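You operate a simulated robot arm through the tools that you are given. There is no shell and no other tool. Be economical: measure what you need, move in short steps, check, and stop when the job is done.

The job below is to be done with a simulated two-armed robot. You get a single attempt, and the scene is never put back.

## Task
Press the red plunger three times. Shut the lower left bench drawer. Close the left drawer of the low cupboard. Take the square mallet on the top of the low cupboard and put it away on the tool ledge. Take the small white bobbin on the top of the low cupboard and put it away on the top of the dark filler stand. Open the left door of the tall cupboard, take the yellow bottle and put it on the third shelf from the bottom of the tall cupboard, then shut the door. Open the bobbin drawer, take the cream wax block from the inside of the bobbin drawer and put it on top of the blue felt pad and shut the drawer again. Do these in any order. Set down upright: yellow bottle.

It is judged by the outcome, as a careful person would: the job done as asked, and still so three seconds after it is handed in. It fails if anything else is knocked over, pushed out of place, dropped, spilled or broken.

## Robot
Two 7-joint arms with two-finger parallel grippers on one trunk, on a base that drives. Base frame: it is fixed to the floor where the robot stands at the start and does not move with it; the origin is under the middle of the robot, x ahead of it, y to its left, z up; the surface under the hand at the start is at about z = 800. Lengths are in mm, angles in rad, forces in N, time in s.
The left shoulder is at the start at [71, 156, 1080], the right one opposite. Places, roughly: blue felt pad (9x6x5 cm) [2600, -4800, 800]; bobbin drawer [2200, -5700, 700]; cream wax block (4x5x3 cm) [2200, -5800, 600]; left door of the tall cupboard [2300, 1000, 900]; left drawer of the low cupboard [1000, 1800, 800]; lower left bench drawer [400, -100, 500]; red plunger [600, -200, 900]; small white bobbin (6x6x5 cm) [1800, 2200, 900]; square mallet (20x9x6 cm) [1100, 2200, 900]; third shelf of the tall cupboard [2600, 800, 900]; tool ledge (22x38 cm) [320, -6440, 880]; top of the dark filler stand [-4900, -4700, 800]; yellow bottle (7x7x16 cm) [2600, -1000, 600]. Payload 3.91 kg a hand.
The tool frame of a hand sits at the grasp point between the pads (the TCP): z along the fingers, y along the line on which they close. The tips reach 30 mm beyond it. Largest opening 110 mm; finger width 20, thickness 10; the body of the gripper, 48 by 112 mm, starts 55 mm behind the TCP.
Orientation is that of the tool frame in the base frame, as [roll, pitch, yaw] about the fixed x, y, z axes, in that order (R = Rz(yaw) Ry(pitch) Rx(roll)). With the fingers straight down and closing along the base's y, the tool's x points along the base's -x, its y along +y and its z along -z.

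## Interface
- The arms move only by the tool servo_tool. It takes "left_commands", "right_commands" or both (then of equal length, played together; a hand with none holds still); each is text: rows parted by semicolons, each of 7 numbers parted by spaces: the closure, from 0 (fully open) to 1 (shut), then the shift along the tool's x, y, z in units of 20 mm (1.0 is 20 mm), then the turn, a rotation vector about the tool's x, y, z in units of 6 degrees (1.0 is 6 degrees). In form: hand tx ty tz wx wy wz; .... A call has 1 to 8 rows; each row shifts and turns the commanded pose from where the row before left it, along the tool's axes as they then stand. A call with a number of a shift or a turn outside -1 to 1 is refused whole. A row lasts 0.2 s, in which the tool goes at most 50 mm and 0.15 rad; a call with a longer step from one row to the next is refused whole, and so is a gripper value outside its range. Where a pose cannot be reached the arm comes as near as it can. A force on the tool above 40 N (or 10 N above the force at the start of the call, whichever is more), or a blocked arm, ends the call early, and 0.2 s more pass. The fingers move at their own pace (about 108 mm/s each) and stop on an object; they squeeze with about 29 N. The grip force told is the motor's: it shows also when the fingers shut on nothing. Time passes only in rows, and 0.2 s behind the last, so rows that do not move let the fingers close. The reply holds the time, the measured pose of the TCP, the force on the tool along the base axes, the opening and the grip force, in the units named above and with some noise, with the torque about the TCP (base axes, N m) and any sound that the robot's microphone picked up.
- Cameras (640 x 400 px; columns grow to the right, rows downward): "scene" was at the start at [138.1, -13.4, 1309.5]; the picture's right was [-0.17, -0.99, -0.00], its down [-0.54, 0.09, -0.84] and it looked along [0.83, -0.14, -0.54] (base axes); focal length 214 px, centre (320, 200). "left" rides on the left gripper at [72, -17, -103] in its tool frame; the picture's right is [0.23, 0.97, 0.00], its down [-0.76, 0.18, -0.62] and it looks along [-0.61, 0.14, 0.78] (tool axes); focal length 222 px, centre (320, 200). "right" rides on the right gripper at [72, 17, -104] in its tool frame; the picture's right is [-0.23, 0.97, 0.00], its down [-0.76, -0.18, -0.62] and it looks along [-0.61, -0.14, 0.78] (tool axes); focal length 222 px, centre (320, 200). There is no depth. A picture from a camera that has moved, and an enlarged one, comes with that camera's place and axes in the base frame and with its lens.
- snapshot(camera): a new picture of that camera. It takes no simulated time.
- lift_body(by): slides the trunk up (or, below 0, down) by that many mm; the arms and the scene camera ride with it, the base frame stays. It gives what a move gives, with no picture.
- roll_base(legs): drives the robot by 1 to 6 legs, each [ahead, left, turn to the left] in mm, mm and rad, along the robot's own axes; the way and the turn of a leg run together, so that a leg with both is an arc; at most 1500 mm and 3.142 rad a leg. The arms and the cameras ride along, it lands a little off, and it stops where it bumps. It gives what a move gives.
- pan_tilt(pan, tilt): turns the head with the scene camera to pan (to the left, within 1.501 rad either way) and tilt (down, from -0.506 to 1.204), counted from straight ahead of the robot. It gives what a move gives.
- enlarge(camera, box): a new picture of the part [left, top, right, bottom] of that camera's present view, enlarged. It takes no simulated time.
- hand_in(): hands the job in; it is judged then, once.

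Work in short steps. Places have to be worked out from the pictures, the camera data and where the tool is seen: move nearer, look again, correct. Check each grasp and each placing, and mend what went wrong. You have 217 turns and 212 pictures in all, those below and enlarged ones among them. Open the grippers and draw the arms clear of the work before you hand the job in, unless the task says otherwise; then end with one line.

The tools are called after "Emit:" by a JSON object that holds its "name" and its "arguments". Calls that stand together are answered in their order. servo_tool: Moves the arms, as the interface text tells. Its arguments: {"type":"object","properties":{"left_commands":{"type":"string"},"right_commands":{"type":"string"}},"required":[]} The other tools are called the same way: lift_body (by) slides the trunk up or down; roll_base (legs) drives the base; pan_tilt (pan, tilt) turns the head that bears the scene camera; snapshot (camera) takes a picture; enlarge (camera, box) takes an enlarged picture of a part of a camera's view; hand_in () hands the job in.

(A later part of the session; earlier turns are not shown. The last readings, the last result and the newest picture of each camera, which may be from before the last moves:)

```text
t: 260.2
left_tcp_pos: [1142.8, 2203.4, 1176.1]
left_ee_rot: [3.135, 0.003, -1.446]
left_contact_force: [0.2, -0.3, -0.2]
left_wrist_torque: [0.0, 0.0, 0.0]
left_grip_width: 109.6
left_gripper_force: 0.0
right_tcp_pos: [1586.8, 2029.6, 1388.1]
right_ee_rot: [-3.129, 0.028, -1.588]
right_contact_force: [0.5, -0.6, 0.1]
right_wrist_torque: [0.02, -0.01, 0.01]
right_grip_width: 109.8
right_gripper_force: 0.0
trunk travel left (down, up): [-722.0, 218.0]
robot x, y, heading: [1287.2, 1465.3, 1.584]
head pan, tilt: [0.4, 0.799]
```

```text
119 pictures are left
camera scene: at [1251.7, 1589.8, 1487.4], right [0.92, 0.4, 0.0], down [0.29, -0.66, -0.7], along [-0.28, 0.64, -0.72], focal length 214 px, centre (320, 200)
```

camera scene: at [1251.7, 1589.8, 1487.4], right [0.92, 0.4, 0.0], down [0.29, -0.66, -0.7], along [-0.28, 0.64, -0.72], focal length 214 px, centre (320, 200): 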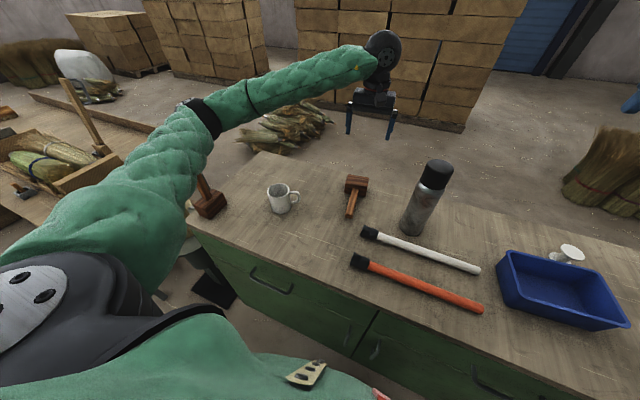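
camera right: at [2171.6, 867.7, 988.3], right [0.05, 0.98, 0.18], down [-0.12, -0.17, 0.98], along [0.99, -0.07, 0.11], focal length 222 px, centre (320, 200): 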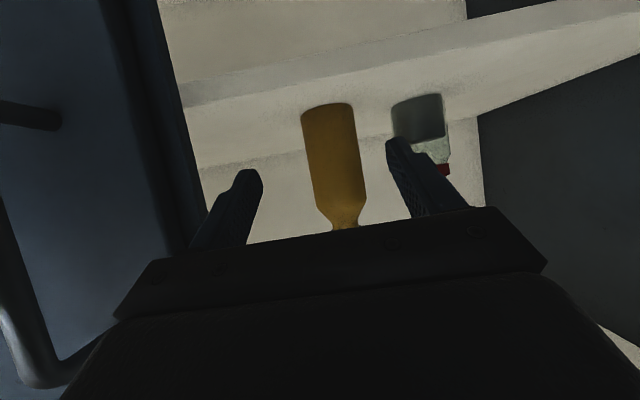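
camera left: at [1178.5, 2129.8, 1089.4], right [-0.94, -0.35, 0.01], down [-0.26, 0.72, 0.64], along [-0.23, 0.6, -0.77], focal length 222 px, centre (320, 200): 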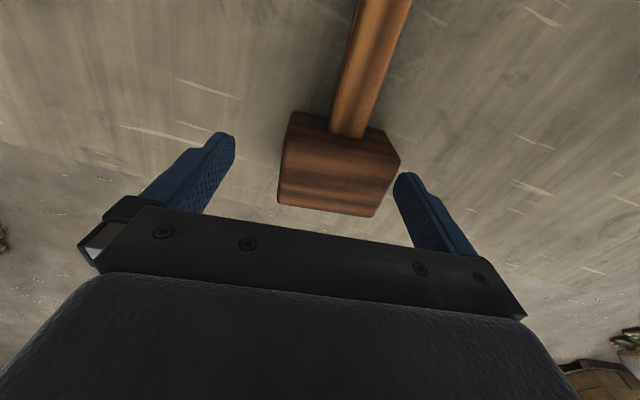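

The standing mallet is still upright, beside the arm. I'm enlarging to verify it, then I'll reach down with the trunk kept high so the elbow stays above it.

Emit:
{"name": "enlarge", "arguments": {"camera": "scene", "box": [150, 140, 310, 240]}}

Emit:
{"name": "servo_tool", "arguments": {"left_commands": "0 0 0.1 1 0 0 0;0 0 0.1 1 0 0 0;0 0 0.1 1 0 0 0;0 0 0 1 0 0 0;0 0 0 1 0 0 0;0 0 0 1 0 0 0;0 0 0 1 0 0 0"}}

Emit:
{"name": "snapshot", "arguments": {"camera": "left"}}

Emit:
{"name": "snapshot", "arguments": {"camera": "scene"}}

```text
4.00 times, centred on (230, 190) of scene
camera zoom: at [1251.7, 1589.8, 1487.4], right [0.92, 0.4, 0.0], down [0.29, -0.66, -0.7], along [-0.28, 0.64, -0.72], focal length 858 px, centre (680, 240)
```

zoom: 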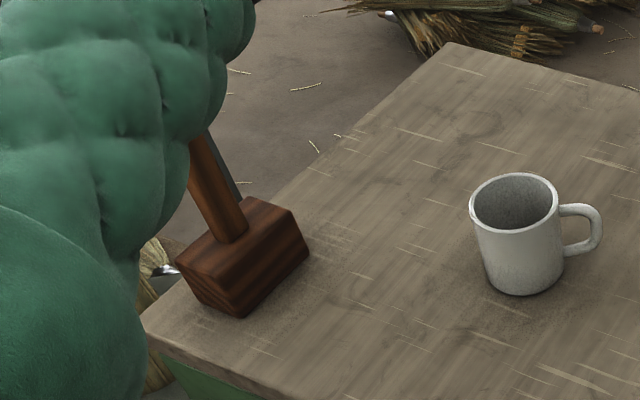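

```text
t: 261.8
left_tcp_pos: [1134.7, 2204.1, 1034.0]
left_ee_rot: [3.135, 0.004, -1.445]
left_contact_force: [-0.6, 0.1, -0.7]
left_wrist_torque: [-0.02, 0.05, 0.01]
left_grip_width: 110.1
left_gripper_force: 0.0
right_tcp_pos: [1586.6, 2030.6, 1388.6]
right_ee_rot: [-3.129, 0.028, -1.588]
right_contact_force: [-0.9, 0.4, 0.4]
right_wrist_torque: [0.0, -0.02, -0.01]
right_grip_width: 110.1
right_gripper_force: 0.1
trunk travel left (down, up): [-722.0, 218.0]
robot x, y, heading: [1285.7, 1464.7, 1.581]
head pan, tilt: [0.4, 0.799]
```

```text
117 pictures are left
camera left: at [1161.8, 2135.4, 1137.5], right [-0.94, -0.35, 0.01], down [-0.27, 0.73, 0.63], along [-0.22, 0.59, -0.78], focal length 222 px, centre (320, 200)
```

left: 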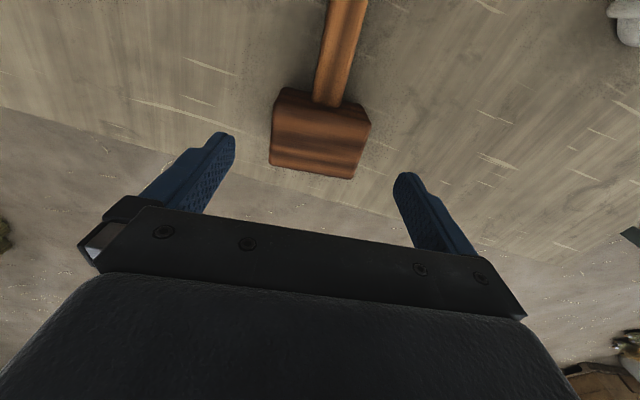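

```text
116 pictures are left
camera scene: at [1251.5, 1590.0, 1487.4], right [0.92, 0.4, 0.0], down [0.29, -0.66, -0.7], along [-0.28, 0.64, -0.72], focal length 214 px, centre (320, 200)
```

scene: 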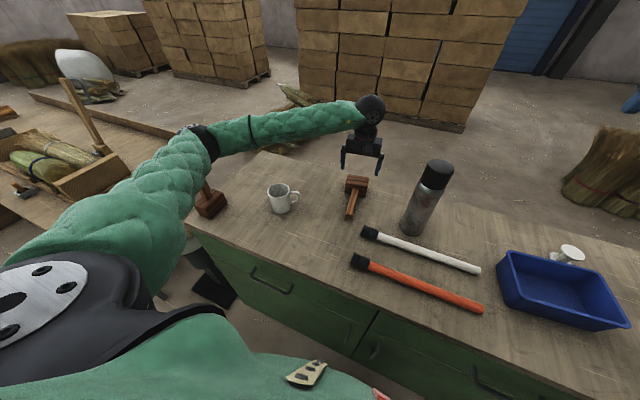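

The standing mallet is upright but may have been nudged slightly; I'll verify later. To keep the elbow away from it, I'm shifting the base 100 mm right and compensating with the arm.

Emit:
{"name": "roll_base", "arguments": {"legs": [[0, -100, 0]]}}

Emit:
{"name": "servo_tool", "arguments": {"left_commands": "0 0 1 0 0 0 0;0 0 1 0 0 0 0;0 0 1 0 0 0 0;0 0 1 0 0 0 0;0 0 1 0 0 0 0;0 0 0 0 0 0 0"}}

Emit:
{"name": "snapshot", "arguments": {"camera": "left"}}

Emit:
{"name": "snapshot", "arguments": {"camera": "scene"}}

```text
t: 263.0
left_tcp_pos: [1235.0, 2205.3, 1036.0]
left_ee_rot: [3.132, 0.003, -1.444]
left_contact_force: [0.3, -0.1, 0.1]
left_wrist_torque: [0.02, 0.02, 0.02]
left_grip_width: 110.0
left_gripper_force: 0.1
right_tcp_pos: [1687.0, 2033.0, 1387.6]
right_ee_rot: [-3.131, 0.027, -1.589]
right_contact_force: [0.3, -0.9, 0.4]
right_wrist_torque: [0.03, 0.03, -0.01]
right_grip_width: 109.8
right_gripper_force: 0.0
trunk travel left (down, up): [-722.0, 218.0]
robot x, y, heading: [1386.5, 1464.5, 1.584]
head pan, tilt: [0.4, 0.799]
```

```text
t: 264.4
left_tcp_pos: [1134.1, 2190.2, 1036.0]
left_ee_rot: [3.133, 0.003, -1.443]
left_contact_force: [-0.5, -0.9, -0.6]
left_wrist_torque: [0.0, 0.03, 0.0]
left_grip_width: 110.1
left_gripper_force: 0.1
right_tcp_pos: [1686.7, 2031.7, 1388.1]
right_ee_rot: [-3.131, 0.028, -1.587]
right_contact_force: [-0.8, -0.8, 0.4]
right_wrist_torque: [0.01, -0.03, 0.01]
right_grip_width: 110.2
right_gripper_force: 0.1
trunk travel left (down, up): [-722.0, 218.0]
robot x, y, heading: [1387.3, 1462.1, 1.582]
head pan, tilt: [0.4, 0.799]
```

```text
115 pictures are left
camera left: at [1161.5, 2121.4, 1138.7], right [-0.94, -0.35, 0.01], down [-0.27, 0.73, 0.63], along [-0.22, 0.59, -0.78], focal length 222 px, centre (320, 200)
```

left: 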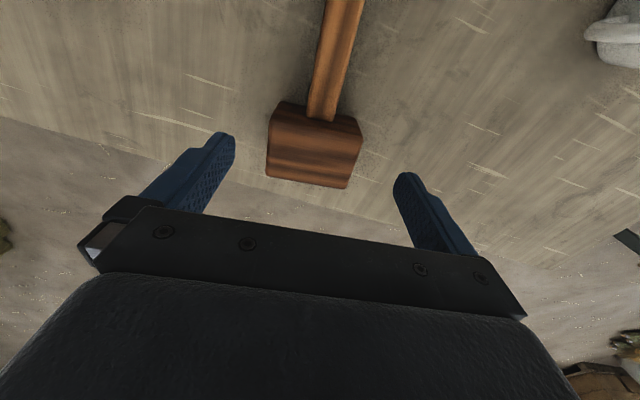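

```text
114 pictures are left
camera scene: at [1352.0, 1591.5, 1487.3], right [0.92, 0.4, 0.0], down [0.29, -0.66, -0.7], along [-0.28, 0.64, -0.72], focal length 214 px, centre (320, 200)
```

scene: 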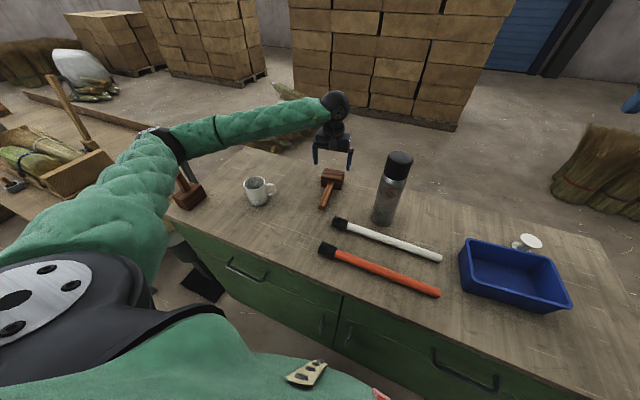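

The elbow is at about z 1250, well above everything. I'm correcting 14 mm forward, descending to z≈940 and gripping the mallet head.

Emit:
{"name": "servo_tool", "arguments": {"left_commands": "0 -0.7 -0.1 1 0 0 0;0 0 0 1 0 0 0;0 0 0 1 0 0 0;0 0 0 1 0 0 0;0 0 0 0.8 0 0 0;1 0 0 0 0 0 0;1 0 0 0 0 0 0;1 0 0 0 0 0 0"}}

Emit:
{"name": "snapshot", "arguments": {"camera": "left"}}

```text
t: 266.2
left_tcp_pos: [1135.1, 2205.8, 938.9]
left_ee_rot: [3.134, 0.003, -1.442]
left_contact_force: [-1.0, 0.5, 0.6]
left_wrist_torque: [-0.01, -0.09, 0.0]
left_grip_width: 84.0
left_gripper_force: 29.2
right_tcp_pos: [1686.7, 2031.7, 1388.6]
right_ee_rot: [-3.13, 0.028, -1.587]
right_contact_force: [-0.5, 0.7, -0.2]
right_wrist_torque: [-0.03, 0.01, 0.01]
right_grip_width: 110.1
right_gripper_force: 0.0
trunk travel left (down, up): [-722.0, 218.0]
robot x, y, heading: [1384.8, 1463.3, 1.586]
head pan, tilt: [0.4, 0.799]
```

```text
113 pictures are left
camera left: at [1160.9, 2137.0, 1040.7], right [-0.94, -0.35, 0.01], down [-0.27, 0.73, 0.63], along [-0.22, 0.59, -0.78], focal length 222 px, centre (320, 200)
```

left: 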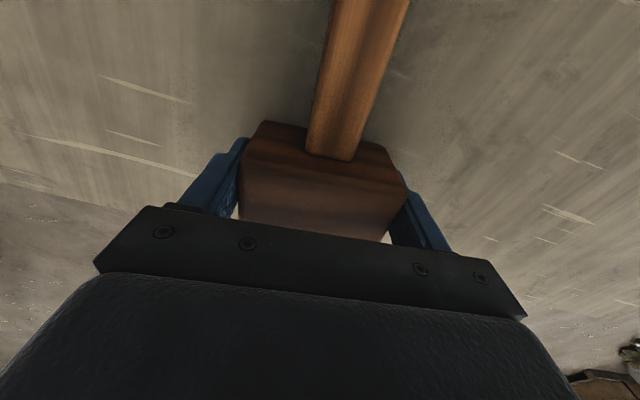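

The mallet is gripped at 84 mm. I'm lifting it while the right hand heads for the white bobbin at ≈[1770, 2156], just behind the blue tray.

Emit:
{"name": "servo_tool", "arguments": {"left_commands": "1 0 0 -1 0 0 0;1 0 0 -1 0 0 0;1 0 0 -1 0 0 0;1 0 0 -1 0 0 0;1 0 0 -1 0 0 0;1 0 0 -1 0 0 0;1 0 0 -1 0 0 0;1 0 0 -1 0 0 0", "right_commands": "0 -0.77 -0.52 1 0 0 0;0 -0.77 -0.52 1 0 0 0;0 -0.77 -0.52 1 0 0 0;0 -0.77 -0.52 1 0 0 0;0 -0.77 -0.52 1 0 0 0;0 -0.77 -0.52 1 0 0 0;0 -0.77 -0.52 1 0 0 0;0 -0.77 -0.52 1 0 0 0"}}

Emit:
{"name": "pan_tilt", "arguments": {"pan": -0.3, "tilt": 0.8}}

Emit:
{"name": "snapshot", "arguments": {"camera": "right"}}

Emit:
{"name": "snapshot", "arguments": {"camera": "scene"}}

```text
t: 268.0
left_tcp_pos: [1136.7, 2207.2, 1099.8]
left_ee_rot: [3.133, 0.001, -1.443]
left_contact_force: [0.0, 0.4, -2.4]
left_wrist_torque: [0.02, 0.02, 0.0]
left_grip_width: 83.7
left_gripper_force: 29.3
right_tcp_pos: [1771.9, 2158.1, 1232.2]
right_ee_rot: [-3.131, 0.028, -1.588]
right_contact_force: [-0.5, 1.3, 0.0]
right_wrist_torque: [0.01, -0.03, 0.03]
right_grip_width: 110.0
right_gripper_force: 0.1
trunk travel left (down, up): [-722.0, 218.0]
robot x, y, heading: [1384.2, 1463.7, 1.58]
head pan, tilt: [0.4, 0.799]
```

```text
t: 269.1
left_tcp_pos: [1135.7, 2206.6, 1100.0]
left_ee_rot: [3.135, 0.003, -1.444]
left_contact_force: [0.2, 0.2, -2.8]
left_wrist_torque: [0.01, 0.01, -0.04]
left_grip_width: 83.8
left_gripper_force: 28.5
right_tcp_pos: [1773.0, 2158.6, 1233.7]
right_ee_rot: [-3.129, 0.027, -1.588]
right_contact_force: [0.4, 0.3, 0.6]
right_wrist_torque: [-0.01, -0.01, 0.05]
right_grip_width: 110.0
right_gripper_force: 0.0
trunk travel left (down, up): [-722.0, 218.0]
robot x, y, heading: [1384.9, 1466.2, 1.587]
head pan, tilt: [-0.3, 0.799]
```

```text
112 pictures are left
camera right: at [1753.2, 2083.6, 1332.4], right [-0.97, 0.24, -0.01], down [0.18, 0.74, 0.65], along [0.16, 0.63, -0.76], focal length 222 px, centre (320, 200)
```

right: 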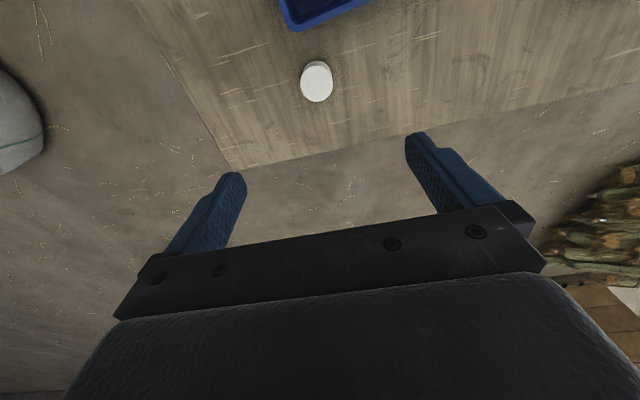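

```text
111 pictures are left
camera scene: at [1407.0, 1595.1, 1487.3], right [0.96, -0.28, 0.0], down [-0.2, -0.69, -0.7], along [0.2, 0.67, -0.72], focal length 214 px, centre (320, 200)
```

scene: 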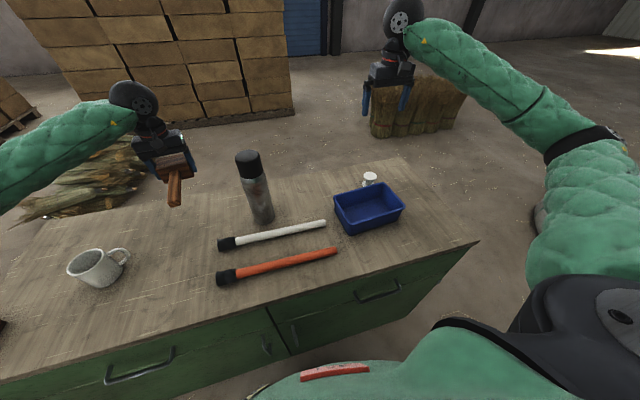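

The bobbin is at ≈[1779, 2154]. I'm descending 160 mm and re-checking.

Emit:
{"name": "servo_tool", "arguments": {"right_commands": "0 0.2 -0.3 1 0 0 0;0 0 0 1 0 0 0;0 0 0 1 0 0 0;0 0 0 1 0 0 0;0 0 0 1 0 0 0;0 0 0 1 0 0 0;0 0 0 1 0 0 0;0 0 0 1 0 0 0"}}

Emit:
{"name": "snapshot", "arguments": {"camera": "right"}}

```text
t: 270.9
left_tcp_pos: [1135.7, 2206.8, 1100.2]
left_ee_rot: [3.133, 0.002, -1.443]
left_contact_force: [-1.1, 0.5, -2.7]
left_wrist_torque: [0.03, -0.02, 0.05]
left_grip_width: 83.8
left_gripper_force: 29.5
right_tcp_pos: [1780.3, 2159.6, 1072.9]
right_ee_rot: [-3.129, 0.03, -1.589]
right_contact_force: [0.1, 0.4, 0.2]
right_wrist_torque: [0.02, 0.03, 0.02]
right_grip_width: 110.1
right_gripper_force: 0.1
trunk travel left (down, up): [-722.0, 218.0]
robot x, y, heading: [1384.6, 1464.4, 1.582]
head pan, tilt: [-0.3, 0.799]
```

```text
110 pictures are left
camera right: at [1761.1, 2084.5, 1172.7], right [-0.97, 0.24, 0.0], down [0.18, 0.74, 0.65], along [0.16, 0.63, -0.76], focal length 222 px, centre (320, 200)
```

right: 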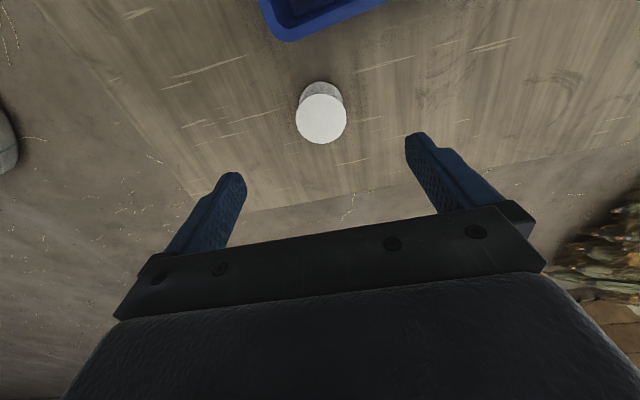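

Aligned within 5 mm. I'm descending to z≈936 and gripping.

Emit:
{"name": "servo_tool", "arguments": {"right_commands": "0 -0.2 0 1 0 0 0;0 0 0 1 0 0 0;0 0 0 1 0 0 0;0 0 0 1 0 0 0;0 0 0 1 0 0 0;0 0 0 1 0 0 0;0 0 0 0.85 0 0 0;0 0 0 0 0 0 0"}}

Emit:
{"name": "servo_tool", "arguments": {"right_commands": "1 0 0 0 0 0 0;1 0 0 0 0 0 0;1 0 0 0 0 0 0;1 0 0 0 0 0 0"}}

Emit:
{"name": "snapshot", "arguments": {"camera": "right"}}

```text
t: 272.6
left_tcp_pos: [1136.8, 2206.7, 1099.8]
left_ee_rot: [3.135, 0.005, -1.444]
left_contact_force: [-0.1, 0.4, -3.2]
left_wrist_torque: [0.04, 0.0, -0.01]
left_grip_width: 84.0
left_gripper_force: 28.6
right_tcp_pos: [1784.1, 2167.2, 935.8]
right_ee_rot: [-3.129, 0.029, -1.587]
right_contact_force: [-0.3, 0.6, -0.7]
right_wrist_torque: [0.0, 0.0, -0.03]
right_grip_width: 110.1
right_gripper_force: 0.1
trunk travel left (down, up): [-722.0, 218.0]
robot x, y, heading: [1387.8, 1466.5, 1.581]
head pan, tilt: [-0.3, 0.799]
```

```text
t: 273.6
left_tcp_pos: [1136.2, 2207.0, 1098.7]
left_ee_rot: [3.133, 0.004, -1.443]
left_contact_force: [0.2, -0.1, -2.2]
left_wrist_torque: [0.05, 0.01, 0.01]
left_grip_width: 83.8
left_gripper_force: 28.7
right_tcp_pos: [1784.5, 2165.9, 936.8]
right_ee_rot: [-3.13, 0.029, -1.588]
right_contact_force: [-0.1, 0.4, -0.5]
right_wrist_torque: [-0.01, 0.01, 0.0]
right_grip_width: 51.0
right_gripper_force: 28.4
trunk travel left (down, up): [-722.0, 218.0]
robot x, y, heading: [1385.2, 1465.8, 1.585]
head pan, tilt: [-0.3, 0.799]
```

```text
109 pictures are left
camera right: at [1764.9, 2091.9, 1036.1], right [-0.97, 0.24, -0.01], down [0.18, 0.74, 0.65], along [0.16, 0.63, -0.76], focal length 222 px, centre (320, 200)
```

right: 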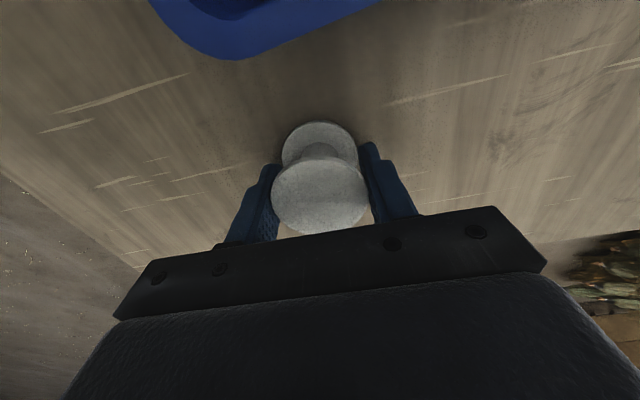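

The bobbin is gripped at 51 mm. I'm lifting both items, backing off, and measuring the standing mallet's position from a clean view.

Emit:
{"name": "servo_tool", "arguments": {"left_commands": "1 0 0 -1 0 0 0;1 0 0 -1 0 0 0;1 0 0 -1 0 0 0;1 0 0 -1 0 0 0;1 0 0 -1 0 0 0;1 0 0 -1 0 0 0;1 0 0 -1 0 0 0;1 0 0 -1 0 0 0", "right_commands": "1 0 0 -1 0 0 0;1 0 0 -1 0 0 0;1 0 0 -1 0 0 0;1 0 0 -1 0 0 0;1 0 0 -1 0 0 0;1 0 0 -1 0 0 0;1 0 0 -1 0 0 0;1 0 0 -1 0 0 0"}}

Emit:
{"name": "roll_base", "arguments": {"legs": [[-450, 0, 0], [0, 260, 0]]}}

Emit:
{"name": "pan_tilt", "arguments": {"pan": 0.3, "tilt": 0.6}}

Emit:
{"name": "snapshot", "arguments": {"camera": "scene"}}

```text
t: 275.4
left_tcp_pos: [1139.6, 2207.9, 1260.7]
left_ee_rot: [3.133, 0.003, -1.443]
left_contact_force: [-1.1, 0.5, -1.8]
left_wrist_torque: [0.03, -0.01, 0.03]
left_grip_width: 83.5
left_gripper_force: 29.2
right_tcp_pos: [1780.3, 2161.9, 1097.1]
right_ee_rot: [-3.13, 0.028, -1.588]
right_contact_force: [-1.0, 0.5, 0.2]
right_wrist_torque: [0.01, 0.01, 0.0]
right_grip_width: 50.7
right_gripper_force: 29.1
trunk travel left (down, up): [-722.0, 218.0]
robot x, y, heading: [1386.2, 1467.3, 1.581]
head pan, tilt: [-0.3, 0.799]
```

```text
t: 279.7
left_tcp_pos: [878.1, 1747.2, 1259.4]
left_ee_rot: [3.133, 0.002, -1.437]
left_contact_force: [0.7, -1.1, -2.8]
left_wrist_torque: [0.02, 0.0, 0.0]
left_grip_width: 83.7
left_gripper_force: 28.6
right_tcp_pos: [1519.4, 1704.7, 1096.5]
right_ee_rot: [-3.128, 0.028, -1.582]
right_contact_force: [0.0, 0.5, 0.3]
right_wrist_torque: [-0.01, -0.01, 0.01]
right_grip_width: 50.9
right_gripper_force: 29.4
trunk travel left (down, up): [-722.0, 218.0]
robot x, y, heading: [1126.2, 1008.5, 1.589]
head pan, tilt: [-0.3, 0.799]
```

```text
t: 280.7
left_tcp_pos: [879.2, 1746.7, 1259.7]
left_ee_rot: [3.134, 0.005, -1.436]
left_contact_force: [-0.1, 0.2, -1.8]
left_wrist_torque: [0.02, -0.02, -0.02]
left_grip_width: 84.0
left_gripper_force: 28.6
right_tcp_pos: [1519.6, 1704.1, 1097.2]
right_ee_rot: [-3.13, 0.029, -1.583]
right_contact_force: [-0.2, -0.3, -1.6]
right_wrist_torque: [0.0, 0.02, 0.01]
right_grip_width: 50.8
right_gripper_force: 29.3
trunk travel left (down, up): [-722.0, 218.0]
robot x, y, heading: [1132.1, 1006.4, 1.59]
head pan, tilt: [0.3, 0.6]
```

```text
108 pictures are left
camera scene: at [1099.6, 1141.9, 1504.2], right [0.95, 0.31, 0.0], down [0.18, -0.54, -0.82], along [-0.26, 0.78, -0.57], focal length 214 px, centre (320, 200)
```

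scene: 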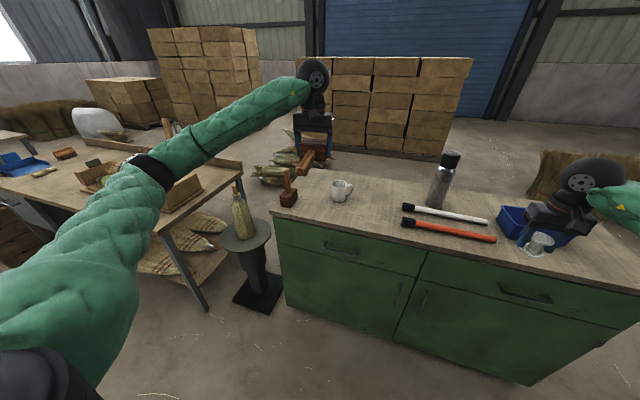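

The standing mallet has been nudged ~35 mm by my elbow; I'll put it right at the end with a free hand. Now I'm carrying mallet and bobbin: turning around and going down the aisle.

Emit:
{"name": "roll_base", "arguments": {"legs": [[0, 0, -1.58], [0, 0, -1.58], [0, 320, 0], [1500, 0, 0], [1000, 0, 0]]}}

Emit:
{"name": "pan_tilt", "arguments": {"pan": 0, "tilt": 0.3}}

Emit:
{"name": "snapshot", "arguments": {"camera": "scene"}}

```text
t: 298.9
left_tcp_pos: [1907.0, -1377.3, 1263.2]
left_ee_rot: [3.132, 0.006, 1.769]
left_contact_force: [-0.6, 0.2, -2.2]
left_wrist_torque: [-0.02, -0.01, -0.02]
left_grip_width: 84.0
left_gripper_force: 29.1
right_tcp_pos: [1270.2, -1382.8, 1098.5]
right_ee_rot: [-3.131, 0.032, 1.634]
right_contact_force: [0.4, -0.2, 0.0]
right_wrist_torque: [-0.04, 0.04, 0.0]
right_grip_width: 50.3
right_gripper_force: 28.7
trunk travel left (down, up): [-722.0, 218.0]
robot x, y, heading: [1614.5, -655.3, -1.476]
head pan, tilt: [0.3, 0.6]
stopped in leg 5: the robot was blocked; the commanded pose is now the measured one
```

```text
t: 299.7
left_tcp_pos: [1908.2, -1378.2, 1261.0]
left_ee_rot: [3.13, 0.004, 1.772]
left_contact_force: [0.1, 0.3, -2.4]
left_wrist_torque: [-0.03, 0.03, -0.02]
left_grip_width: 84.1
left_gripper_force: 29.0
right_tcp_pos: [1272.2, -1385.3, 1095.1]
right_ee_rot: [-3.133, 0.03, 1.636]
right_contact_force: [-0.7, -0.4, -1.4]
right_wrist_torque: [0.02, 0.02, 0.02]
right_grip_width: 50.5
right_gripper_force: 28.8
trunk travel left (down, up): [-722.0, 218.0]
robot x, y, heading: [1618.7, -658.6, -1.472]
head pan, tilt: [0.0, 0.3]
```

```text
107 pictures are left
camera scene: at [1618.8, -799.4, 1531.6], right [-1.0, -0.1, -0.01], down [-0.02, 0.29, -0.96], along [0.09, -0.95, -0.3], focal length 214 px, centre (320, 200)
```

scene: 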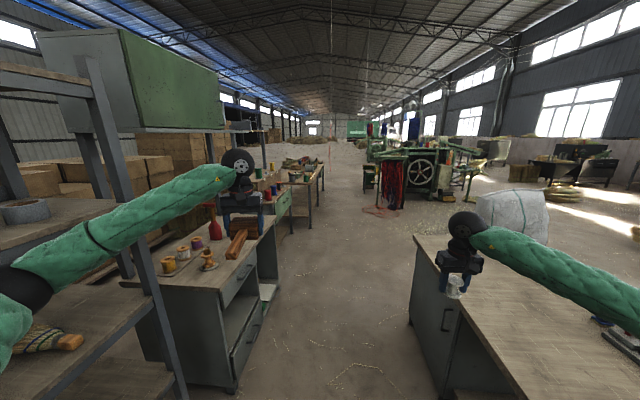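

Heading drift let the left forearm touch the shelving post. I'm easing back, sliding right away from the shelving and correcting the heading.

Emit:
{"name": "roll_base", "arguments": {"legs": [[-30, 0, 0], [0, -240, 0], [0, 0, -0.1]]}}

Emit:
{"name": "pan_tilt", "arguments": {"pan": 0.9, "tilt": 0.4}}

Emit:
{"name": "snapshot", "arguments": {"camera": "scene"}}

```text
t: 302.5
left_tcp_pos: [1603.7, -1398.8, 1260.5]
left_ee_rot: [3.131, 0.0, 1.679]
left_contact_force: [0.2, 0.0, -1.8]
left_wrist_torque: [-0.04, 0.02, 0.03]
left_grip_width: 83.7
left_gripper_force: 29.1
right_tcp_pos: [967.0, -1345.9, 1096.7]
right_ee_rot: [-3.13, 0.028, 1.541]
right_contact_force: [-0.3, -0.1, -0.5]
right_wrist_torque: [0.03, -0.05, -0.01]
right_grip_width: 50.6
right_gripper_force: 29.0
trunk travel left (down, up): [-722.0, 218.0]
robot x, y, heading: [1375.6, -651.3, -1.566]
head pan, tilt: [0.0, 0.3]
```

```text
t: 303.7
left_tcp_pos: [1601.6, -1398.9, 1260.0]
left_ee_rot: [3.135, 0.004, 1.677]
left_contact_force: [-0.3, 0.5, -2.1]
left_wrist_torque: [-0.02, -0.01, -0.01]
left_grip_width: 83.7
left_gripper_force: 28.8
right_tcp_pos: [967.1, -1345.2, 1097.8]
right_ee_rot: [-3.129, 0.029, 1.542]
right_contact_force: [0.1, -0.4, 0.4]
right_wrist_torque: [0.04, 0.01, 0.02]
right_grip_width: 50.5
right_gripper_force: 28.7
trunk travel left (down, up): [-722.0, 218.0]
robot x, y, heading: [1371.1, -652.7, -1.571]
head pan, tilt: [0.901, 0.4]
```

```text
106 pictures are left
camera scene: at [1442.8, -759.4, 1522.5], right [-0.62, -0.79, 0.0], down [-0.31, 0.24, -0.92], along [0.72, -0.57, -0.39], focal length 214 px, centre (320, 200)
```

scene: 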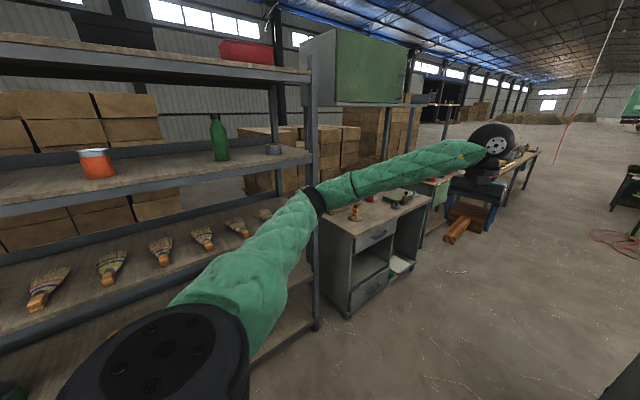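

Nothing on the shelves is disturbed. I'm driving on down the aisle at x≈1371.

Emit:
{"name": "roll_base", "arguments": {"legs": [[1400, 0, 0], [1400, 0, 0]]}}

Emit:
{"name": "pan_tilt", "arguments": {"pan": 0, "tilt": 0.3}}

Emit:
{"name": "snapshot", "arguments": {"camera": "scene"}}

```text
t: 317.5
left_tcp_pos: [1574.8, -4251.4, 1259.5]
left_ee_rot: [3.135, 0.002, 1.68]
left_contact_force: [-0.5, 0.1, -3.1]
left_wrist_torque: [-0.03, 0.01, -0.03]
left_grip_width: 83.8
left_gripper_force: 28.6
right_tcp_pos: [938.6, -4198.2, 1097.6]
right_ee_rot: [-3.129, 0.028, 1.54]
right_contact_force: [-0.4, -0.1, -0.2]
right_wrist_torque: [-0.02, 0.0, -0.02]
right_grip_width: 50.7
right_gripper_force: 29.1
trunk travel left (down, up): [-722.0, 218.0]
robot x, y, heading: [1345.5, -3504.0, -1.571]
head pan, tilt: [0.901, 0.4]
```

```text
t: 318.7
left_tcp_pos: [1575.7, -4250.4, 1259.1]
left_ee_rot: [3.135, 0.001, 1.68]
left_contact_force: [-0.6, 0.7, -2.1]
left_wrist_torque: [0.0, 0.0, 0.02]
left_grip_width: 83.8
left_gripper_force: 28.9
right_tcp_pos: [939.2, -4197.2, 1098.6]
right_ee_rot: [-3.129, 0.026, 1.541]
right_contact_force: [-0.3, 0.6, -0.9]
right_wrist_torque: [0.04, 0.01, -0.01]
right_grip_width: 50.3
right_gripper_force: 29.0
trunk travel left (down, up): [-722.0, 218.0]
robot x, y, heading: [1343.4, -3506.1, -1.57]
head pan, tilt: [0.0, 0.3]
```

```text
105 pictures are left
camera scene: at [1342.1, -3647.9, 1531.6], right [-1.0, 0.0, 0.0], down [0.0, 0.3, -0.95], along [0.0, -0.95, -0.3], focal length 214 px, centre (320, 200)
```

scene: 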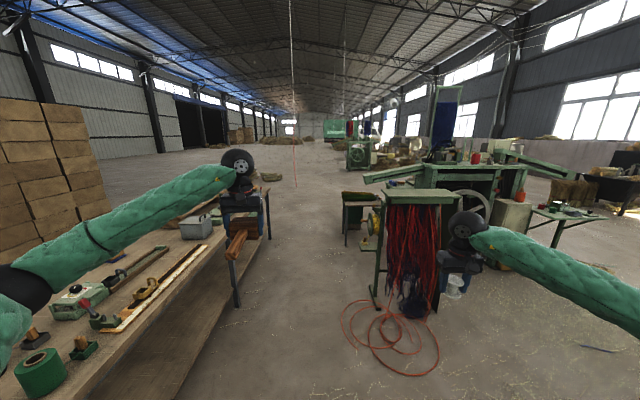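

Ahead: a table along the left (edge x≈1750–1960), a rack with red cords and a coil on the floor at right. I'm raising the trunk so the arms clear the rack, shifting to x≈1470 and moving on.

Emit:
{"name": "lift_body", "arguments": {"by": 200}}

Emit:
{"name": "roll_base", "arguments": {"legs": [[0, 130, 0], [1100, 0, 0]]}}

Emit:
{"name": "pan_tilt", "arguments": {"pan": 0.5, "tilt": 0.4}}

Emit:
{"name": "snapshot", "arguments": {"camera": "scene"}}

Emit:
{"name": "pan_tilt", "arguments": {"pan": -0.4, "tilt": 0.4}}

Emit:
{"name": "snapshot", "arguments": {"camera": "scene"}}

```text
t: 320.8
left_tcp_pos: [1575.2, -4251.4, 1459.0]
left_ee_rot: [3.136, 0.003, 1.68]
left_contact_force: [0.6, 0.3, -2.9]
left_wrist_torque: [-0.02, 0.02, -0.01]
left_grip_width: 83.9
left_gripper_force: 28.6
right_tcp_pos: [939.5, -4197.4, 1297.3]
right_ee_rot: [-3.129, 0.028, 1.541]
right_contact_force: [0.3, 0.0, -0.1]
right_wrist_torque: [-0.04, 0.03, -0.01]
right_grip_width: 50.3
right_gripper_force: 29.1
trunk travel left (down, up): [-922.0, 18.0]
robot x, y, heading: [1338.7, -3503.3, -1.569]
head pan, tilt: [0.0, 0.3]
```

```text
t: 327.4
left_tcp_pos: [1707.6, -5359.4, 1458.9]
left_ee_rot: [3.135, 0.002, 1.679]
left_contact_force: [-0.1, -0.5, -3.3]
left_wrist_torque: [-0.01, -0.04, 0.0]
left_grip_width: 83.7
left_gripper_force: 29.4
right_tcp_pos: [1071.7, -5305.4, 1298.3]
right_ee_rot: [-3.129, 0.029, 1.537]
right_contact_force: [-0.1, 0.8, -0.5]
right_wrist_torque: [0.0, 0.0, -0.02]
right_grip_width: 50.4
right_gripper_force: 29.2
trunk travel left (down, up): [-922.0, 18.0]
robot x, y, heading: [1473.2, -4615.8, -1.573]
head pan, tilt: [0.0, 0.3]
```

```text
t: 328.3
left_tcp_pos: [1706.4, -5359.7, 1459.8]
left_ee_rot: [3.135, 0.002, 1.677]
left_contact_force: [0.4, 0.1, -2.4]
left_wrist_torque: [-0.01, -0.02, -0.02]
left_grip_width: 84.0
left_gripper_force: 28.8
right_tcp_pos: [1070.7, -5305.9, 1298.5]
right_ee_rot: [-3.128, 0.03, 1.537]
right_contact_force: [-0.6, -0.5, -0.4]
right_wrist_torque: [0.01, -0.01, -0.01]
right_grip_width: 50.0
right_gripper_force: 29.0
trunk travel left (down, up): [-922.0, 18.0]
robot x, y, heading: [1476.2, -4610.6, -1.567]
head pan, tilt: [0.499, 0.4]
```

```text
104 pictures are left
camera scene: at [1519.6, -4744.4, 1722.4], right [-0.88, -0.48, 0.0], down [-0.19, 0.34, -0.92], along [0.44, -0.81, -0.39], focal length 214 px, centre (320, 200)
```

scene: 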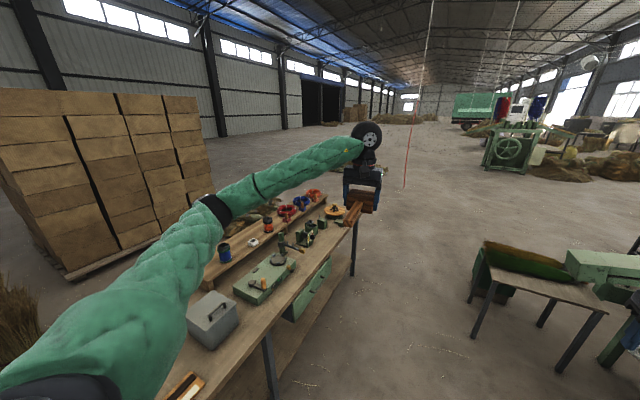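

```text
t: 329.5
left_tcp_pos: [1706.8, -5359.0, 1460.2]
left_ee_rot: [3.135, 0.002, 1.679]
left_contact_force: [-0.4, 0.2, -2.2]
left_wrist_torque: [-0.01, 0.01, 0.01]
left_grip_width: 83.9
left_gripper_force: 28.5
right_tcp_pos: [1071.7, -5305.5, 1298.1]
right_ee_rot: [-3.129, 0.029, 1.537]
right_contact_force: [0.5, -0.2, 0.4]
right_wrist_torque: [0.05, 0.01, -0.01]
right_grip_width: 50.3
right_gripper_force: 28.5
trunk travel left (down, up): [-922.0, 18.0]
robot x, y, heading: [1476.8, -4615.2, -1.572]
head pan, tilt: [-0.4, 0.4]
```

```text
103 pictures are left
camera scene: at [1439.3, -4748.5, 1722.4], right [-0.92, 0.39, 0.0], down [0.15, 0.36, -0.92], along [-0.36, -0.85, -0.39], focal length 214 px, centre (320, 200)
```

scene: 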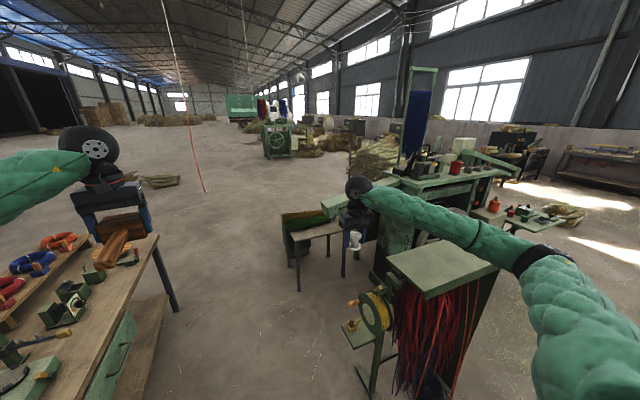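

The green drawer on the left table's front is the likely bobbin drawer. The tool ledge is hidden behind my right hand, so I'm going 600 forward and looking right.

Emit:
{"name": "roll_base", "arguments": {"legs": [[600, 0, 0]]}}

Emit:
{"name": "pan_tilt", "arguments": {"pan": -0.6, "tilt": 0.5}}

Emit:
{"name": "snapshot", "arguments": {"camera": "scene"}}

Emit:
{"name": "pan_tilt", "arguments": {"pan": 0.8, "tilt": 0.6}}

Emit:
{"name": "snapshot", "arguments": {"camera": "scene"}}

```text
t: 332.9
left_tcp_pos: [1712.8, -5959.2, 1461.8]
left_ee_rot: [3.135, 0.004, 1.683]
left_contact_force: [-0.4, -0.2, -2.0]
left_wrist_torque: [-0.01, -0.04, -0.01]
left_grip_width: 83.7
left_gripper_force: 29.1
right_tcp_pos: [1077.2, -5907.3, 1298.5]
right_ee_rot: [-3.129, 0.03, 1.543]
right_contact_force: [0.1, -0.4, -0.8]
right_wrist_torque: [-0.01, 0.03, -0.01]
right_grip_width: 50.2
right_gripper_force: 29.0
trunk travel left (down, up): [-922.0, 18.0]
robot x, y, heading: [1474.8, -5214.9, -1.563]
head pan, tilt: [-0.4, 0.4]
```

```text
t: 333.6
left_tcp_pos: [1713.3, -5960.3, 1458.2]
left_ee_rot: [3.135, 0.0, 1.684]
left_contact_force: [-0.3, -0.2, -2.9]
left_wrist_torque: [-0.01, 0.0, -0.03]
left_grip_width: 83.8
left_gripper_force: 28.5
right_tcp_pos: [1076.8, -5908.4, 1297.8]
right_ee_rot: [-3.13, 0.027, 1.544]
right_contact_force: [0.2, 0.2, -0.9]
right_wrist_torque: [0.0, -0.02, 0.01]
right_grip_width: 50.3
right_gripper_force: 29.0
trunk travel left (down, up): [-922.0, 18.0]
robot x, y, heading: [1477.3, -5215.7, -1.568]
head pan, tilt: [-0.6, 0.499]
```

```text
102 pictures are left
camera scene: at [1426.6, -5339.9, 1713.2], right [-0.83, 0.56, 0.0], down [0.27, 0.4, -0.88], along [-0.49, -0.73, -0.48], focal length 214 px, centre (320, 200)
```

scene: 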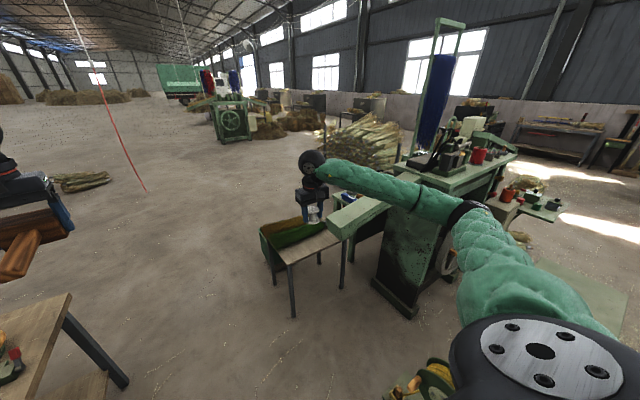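

```text
t: 335.2
left_tcp_pos: [1713.9, -5958.6, 1459.8]
left_ee_rot: [3.135, 0.004, 1.683]
left_contact_force: [-0.1, 0.0, -1.7]
left_wrist_torque: [0.0, 0.02, 0.0]
left_grip_width: 83.7
left_gripper_force: 28.5
right_tcp_pos: [1076.5, -5908.2, 1297.7]
right_ee_rot: [-3.129, 0.028, 1.545]
right_contact_force: [0.2, 0.4, -0.6]
right_wrist_torque: [0.03, 0.0, 0.01]
right_grip_width: 50.5
right_gripper_force: 29.3
trunk travel left (down, up): [-922.0, 18.0]
robot x, y, heading: [1480.4, -5216.3, -1.567]
head pan, tilt: [0.799, 0.6]
```

```text
101 pictures are left
camera scene: at [1541.2, -5324.8, 1704.2], right [-0.69, -0.72, 0.0], down [-0.41, 0.39, -0.82], along [0.59, -0.57, -0.57], focal length 214 px, centre (320, 200)
```

scene: 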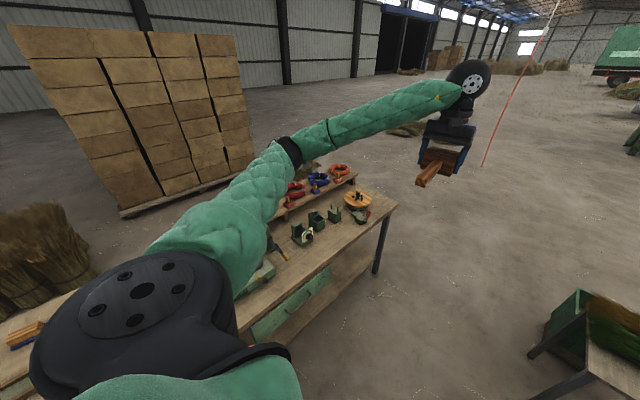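

The ledge is the green slab at left of the machine (~x 220–700, y≈-6200…-6450), with a low wooden table on its near side. I'm driving to y≈-6215 and turning to face -x over that table.

Emit:
{"name": "roll_base", "arguments": {"legs": [[1000, 0, 0], [0, 0, -1.57]]}}

Emit:
{"name": "pan_tilt", "arguments": {"pan": 0, "tilt": 0.55}}

Emit:
{"name": "snapshot", "arguments": {"camera": "scene"}}

```text
t: 344.2
left_tcp_pos: [736.3, -6456.1, 1458.9]
left_ee_rot: [3.136, 0.003, 0.105]
left_contact_force: [1.3, 0.1, -2.1]
left_wrist_torque: [0.0, 0.02, 0.01]
left_grip_width: 83.7
left_gripper_force: 28.5
right_tcp_pos: [791.9, -5818.2, 1298.4]
right_ee_rot: [-3.128, 0.026, -0.033]
right_contact_force: [-0.5, -0.1, 0.1]
right_wrist_torque: [0.01, -0.01, -0.01]
right_grip_width: 50.3
right_gripper_force: 29.1
trunk travel left (down, up): [-922.0, 18.0]
robot x, y, heading: [1483.6, -6228.5, -3.144]
head pan, tilt: [0.799, 0.6]
```

```text
t: 345.4
left_tcp_pos: [736.7, -6455.5, 1459.2]
left_ee_rot: [3.135, 0.002, 0.106]
left_contact_force: [0.1, -0.3, -2.8]
left_wrist_torque: [0.03, 0.01, 0.03]
left_grip_width: 83.7
left_gripper_force: 29.1
right_tcp_pos: [791.0, -5819.5, 1297.2]
right_ee_rot: [-3.13, 0.028, -0.03]
right_contact_force: [1.1, -0.7, -0.1]
right_wrist_torque: [-0.03, -0.02, 0.01]
right_grip_width: 50.4
right_gripper_force: 29.1
trunk travel left (down, up): [-922.0, 18.0]
robot x, y, heading: [1482.5, -6223.9, -3.139]
head pan, tilt: [0.0, 0.55]
```

```text
100 pictures are left
camera scene: at [1340.8, -6222.3, 1708.7], right [0.0, 1.0, 0.0], down [0.52, 0.0, -0.85], along [-0.85, 0.0, -0.52], focal length 214 px, centre (320, 200)
```

scene: 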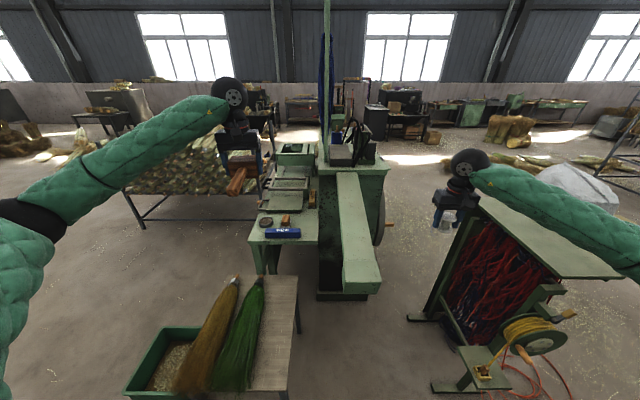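

The tool ledge is the light-green shelf at px (250–318, 205–245), with some tools on it. I'm enlarging to find a free spot.

Emit:
{"name": "enlarge", "arguments": {"camera": "scene", "box": [220, 160, 380, 260]}}

Emit:
{"name": "snapshot", "arguments": {"camera": "left"}}

```text
4.00 times, centred on (300, 210) of scene
camera zoom: at [1340.8, -6222.3, 1708.7], right [0.0, 1.0, 0.0], down [0.52, 0.0, -0.85], along [-0.85, 0.0, -0.52], focal length 858 px, centre (400, 160)
```

zoom: 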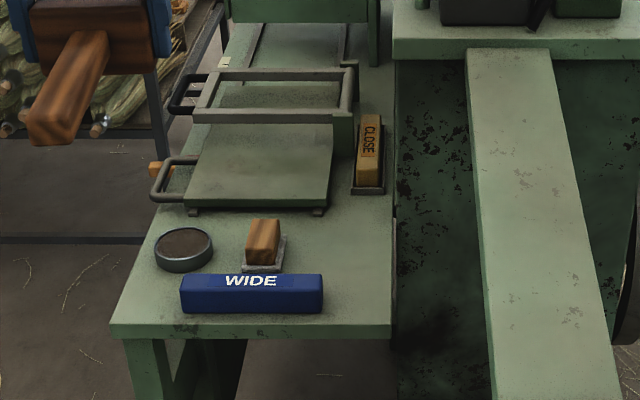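

```text
98 pictures are left
camera left: at [806.6, -6429.1, 1562.4], right [0.33, -0.94, 0.01], down [-0.74, -0.25, 0.63], along [-0.59, -0.21, -0.78], focal length 222 px, centre (320, 200)
```

left: 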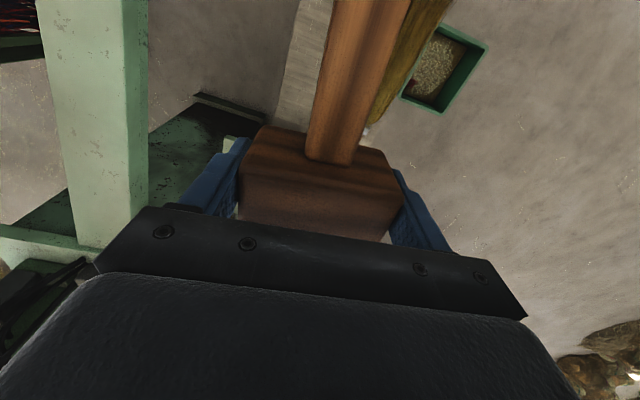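

The ledge spans x 213–433, y -6632…-6233; the free spot is its right end (y≈-6335…-6235). I'll put the mallet there with the handle toward me. I'm driving right past the wooden table, then forward.

Emit:
{"name": "roll_base", "arguments": {"legs": [[0, -240, 0], [470, 0, 0]]}}

Emit:
{"name": "servo_tool", "arguments": {"left_commands": "1 0 0.8 1 0 0 0.5;1 0 0.8 1 0 0 0.5;1 0 0.8 1 0 0 0;1 0 0.8 1 0 0 0;1 0 0 1 0 0 0;1 0 0 1 0 0 0;1 0 0 1 0 0 0;1 0 0 1 0 0 0"}}

Emit:
{"name": "snapshot", "arguments": {"camera": "scene"}}

Emit:
{"name": "snapshot", "arguments": {"camera": "left"}}

```text
t: 349.6
left_tcp_pos: [257.6, -6224.2, 1459.9]
left_ee_rot: [3.135, 0.004, 0.109]
left_contact_force: [0.2, 0.1, -3.4]
left_wrist_torque: [0.01, 0.04, -0.01]
left_grip_width: 84.1
left_gripper_force: 29.1
right_tcp_pos: [309.4, -5587.3, 1298.2]
right_ee_rot: [-3.129, 0.03, -0.027]
right_contact_force: [-0.7, -0.5, -0.8]
right_wrist_torque: [-0.01, -0.01, 0.0]
right_grip_width: 50.3
right_gripper_force: 29.2
trunk travel left (down, up): [-922.0, 18.0]
robot x, y, heading: [1003.6, -5989.5, -3.137]
head pan, tilt: [0.0, 0.55]
```

```text
t: 351.4
left_tcp_pos: [259.4, -6286.0, 1299.4]
left_ee_rot: [3.134, 0.003, 0.006]
left_contact_force: [-0.7, -0.5, -2.8]
left_wrist_torque: [-0.03, 0.0, -0.01]
left_grip_width: 83.7
left_gripper_force: 28.9
right_tcp_pos: [309.7, -5586.3, 1298.2]
right_ee_rot: [-3.13, 0.027, -0.029]
right_contact_force: [-0.2, 0.1, -0.8]
right_wrist_torque: [0.0, 0.02, -0.02]
right_grip_width: 50.4
right_gripper_force: 28.8
trunk travel left (down, up): [-922.0, 18.0]
robot x, y, heading: [998.9, -5987.6, -3.138]
head pan, tilt: [0.0, 0.55]
```

```text
97 pictures are left
camera scene: at [859.6, -5987.4, 1708.7], right [0.0, 1.0, 0.0], down [0.52, 0.0, -0.85], along [-0.85, 0.0, -0.52], focal length 214 px, centre (320, 200)
```

scene: 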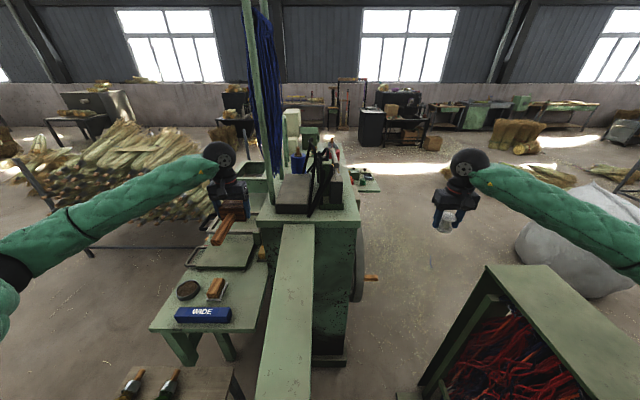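

```text
96 pictures are left
camera left: at [331.9, -6267.6, 1402.0], right [0.23, -0.97, 0.01], down [-0.76, -0.18, 0.63], along [-0.61, -0.15, -0.78], focal length 222 px, centre (320, 200)
```

left: 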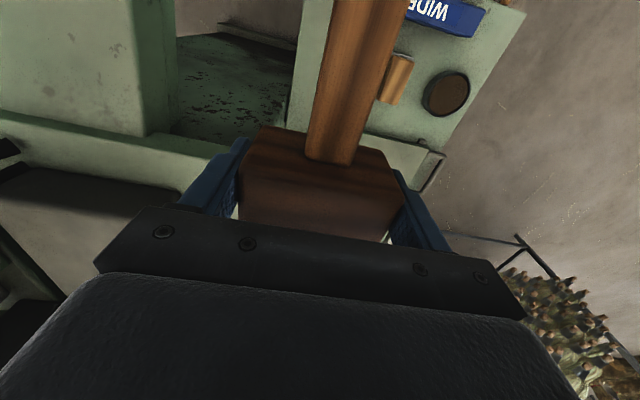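

I'm enlarging the ledge from here to pin down its right edge.

Emit:
{"name": "enlarge", "arguments": {"camera": "scene", "box": [130, 240, 330, 365]}}

```text
3.20 times, centred on (230, 302) of scene
camera zoom: at [859.6, -5987.4, 1708.7], right [0.0, 1.0, 0.0], down [0.52, 0.0, -0.85], along [-0.85, 0.0, -0.52], focal length 686 px, centre (608, -128)
```

zoom: 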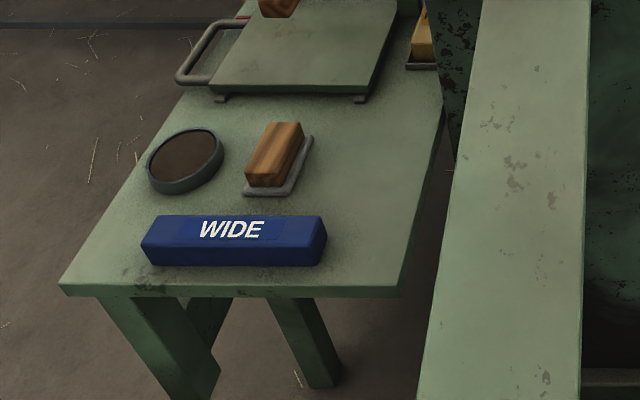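

The corner is confirmed at [432, -6232], and the free area spans y -6327…-6232. I'm descending over [245, -6293].

Emit:
{"name": "servo_tool", "arguments": {"left_commands": "1 -0.35 0.35 1 0 0 0;1 -0.35 0 1 0 0 0;1 0 0 1 0 0 0;1 0 0 1 0 0 0;1 0 0 1 0 0 0;1 0 0 1 0 0 0;1 0 0 1 0 0 0;1 0 0 1 0 0 0"}}

Emit:
{"name": "servo_tool", "arguments": {"left_commands": "1 0 0 1 0 0 0;1 0 0 1 0 0 0;1 0 0 1 0 0 0;1 0 0 1 0 0 0;1 0 0 1 0 0 0;1 0 0 1 0 0 0;1 0 0 1 0 0 0;1 0 0 1 0 0 0"}}

Emit:
{"name": "snapshot", "arguments": {"camera": "left"}}

Emit:
{"name": "snapshot", "arguments": {"camera": "scene"}}

```text
t: 353.2
left_tcp_pos: [246.1, -6298.1, 1139.2]
left_ee_rot: [3.134, 0.001, 0.005]
left_contact_force: [-0.2, 0.8, -1.7]
left_wrist_torque: [-0.01, 0.04, 0.01]
left_grip_width: 83.9
left_gripper_force: 28.8
right_tcp_pos: [307.9, -5588.0, 1297.0]
right_ee_rot: [-3.13, 0.029, -0.028]
right_contact_force: [0.9, 0.0, 0.5]
right_wrist_torque: [0.02, -0.03, -0.04]
right_grip_width: 50.4
right_gripper_force: 28.7
trunk travel left (down, up): [-922.0, 18.0]
robot x, y, heading: [1003.5, -5988.4, -3.133]
head pan, tilt: [0.0, 0.55]
```

```text
t: 355.0
left_tcp_pos: [245.4, -6295.1, 978.9]
left_ee_rot: [3.134, 0.002, 0.004]
left_contact_force: [0.8, 0.4, -2.5]
left_wrist_torque: [0.01, 0.04, 0.02]
left_grip_width: 83.9
left_gripper_force: 29.0
right_tcp_pos: [309.2, -5587.2, 1297.8]
right_ee_rot: [-3.129, 0.027, -0.029]
right_contact_force: [-0.1, 0.8, -0.5]
right_wrist_torque: [0.02, -0.03, 0.01]
right_grip_width: 50.3
right_gripper_force: 29.0
trunk travel left (down, up): [-922.0, 18.0]
robot x, y, heading: [1001.7, -5991.4, -3.133]
head pan, tilt: [0.0, 0.55]
```

```text
94 pictures are left
camera left: at [318.9, -6275.7, 1082.1], right [0.23, -0.97, 0.01], down [-0.76, -0.18, 0.63], along [-0.61, -0.15, -0.78], focal length 222 px, centre (320, 200)
```

left: 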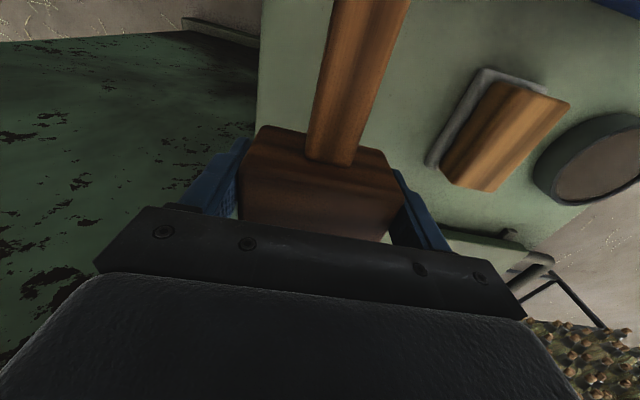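

```text
93 pictures are left
camera scene: at [859.5, -5987.3, 1708.7], right [0.0, 1.0, 0.0], down [0.52, 0.0, -0.85], along [-0.85, 0.0, -0.52], focal length 214 px, centre (320, 200)
```

scene: 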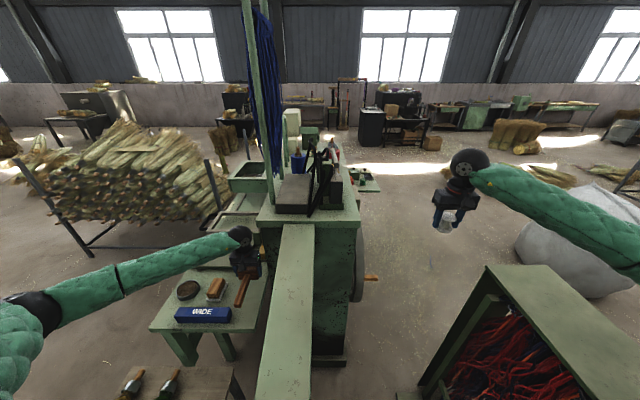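

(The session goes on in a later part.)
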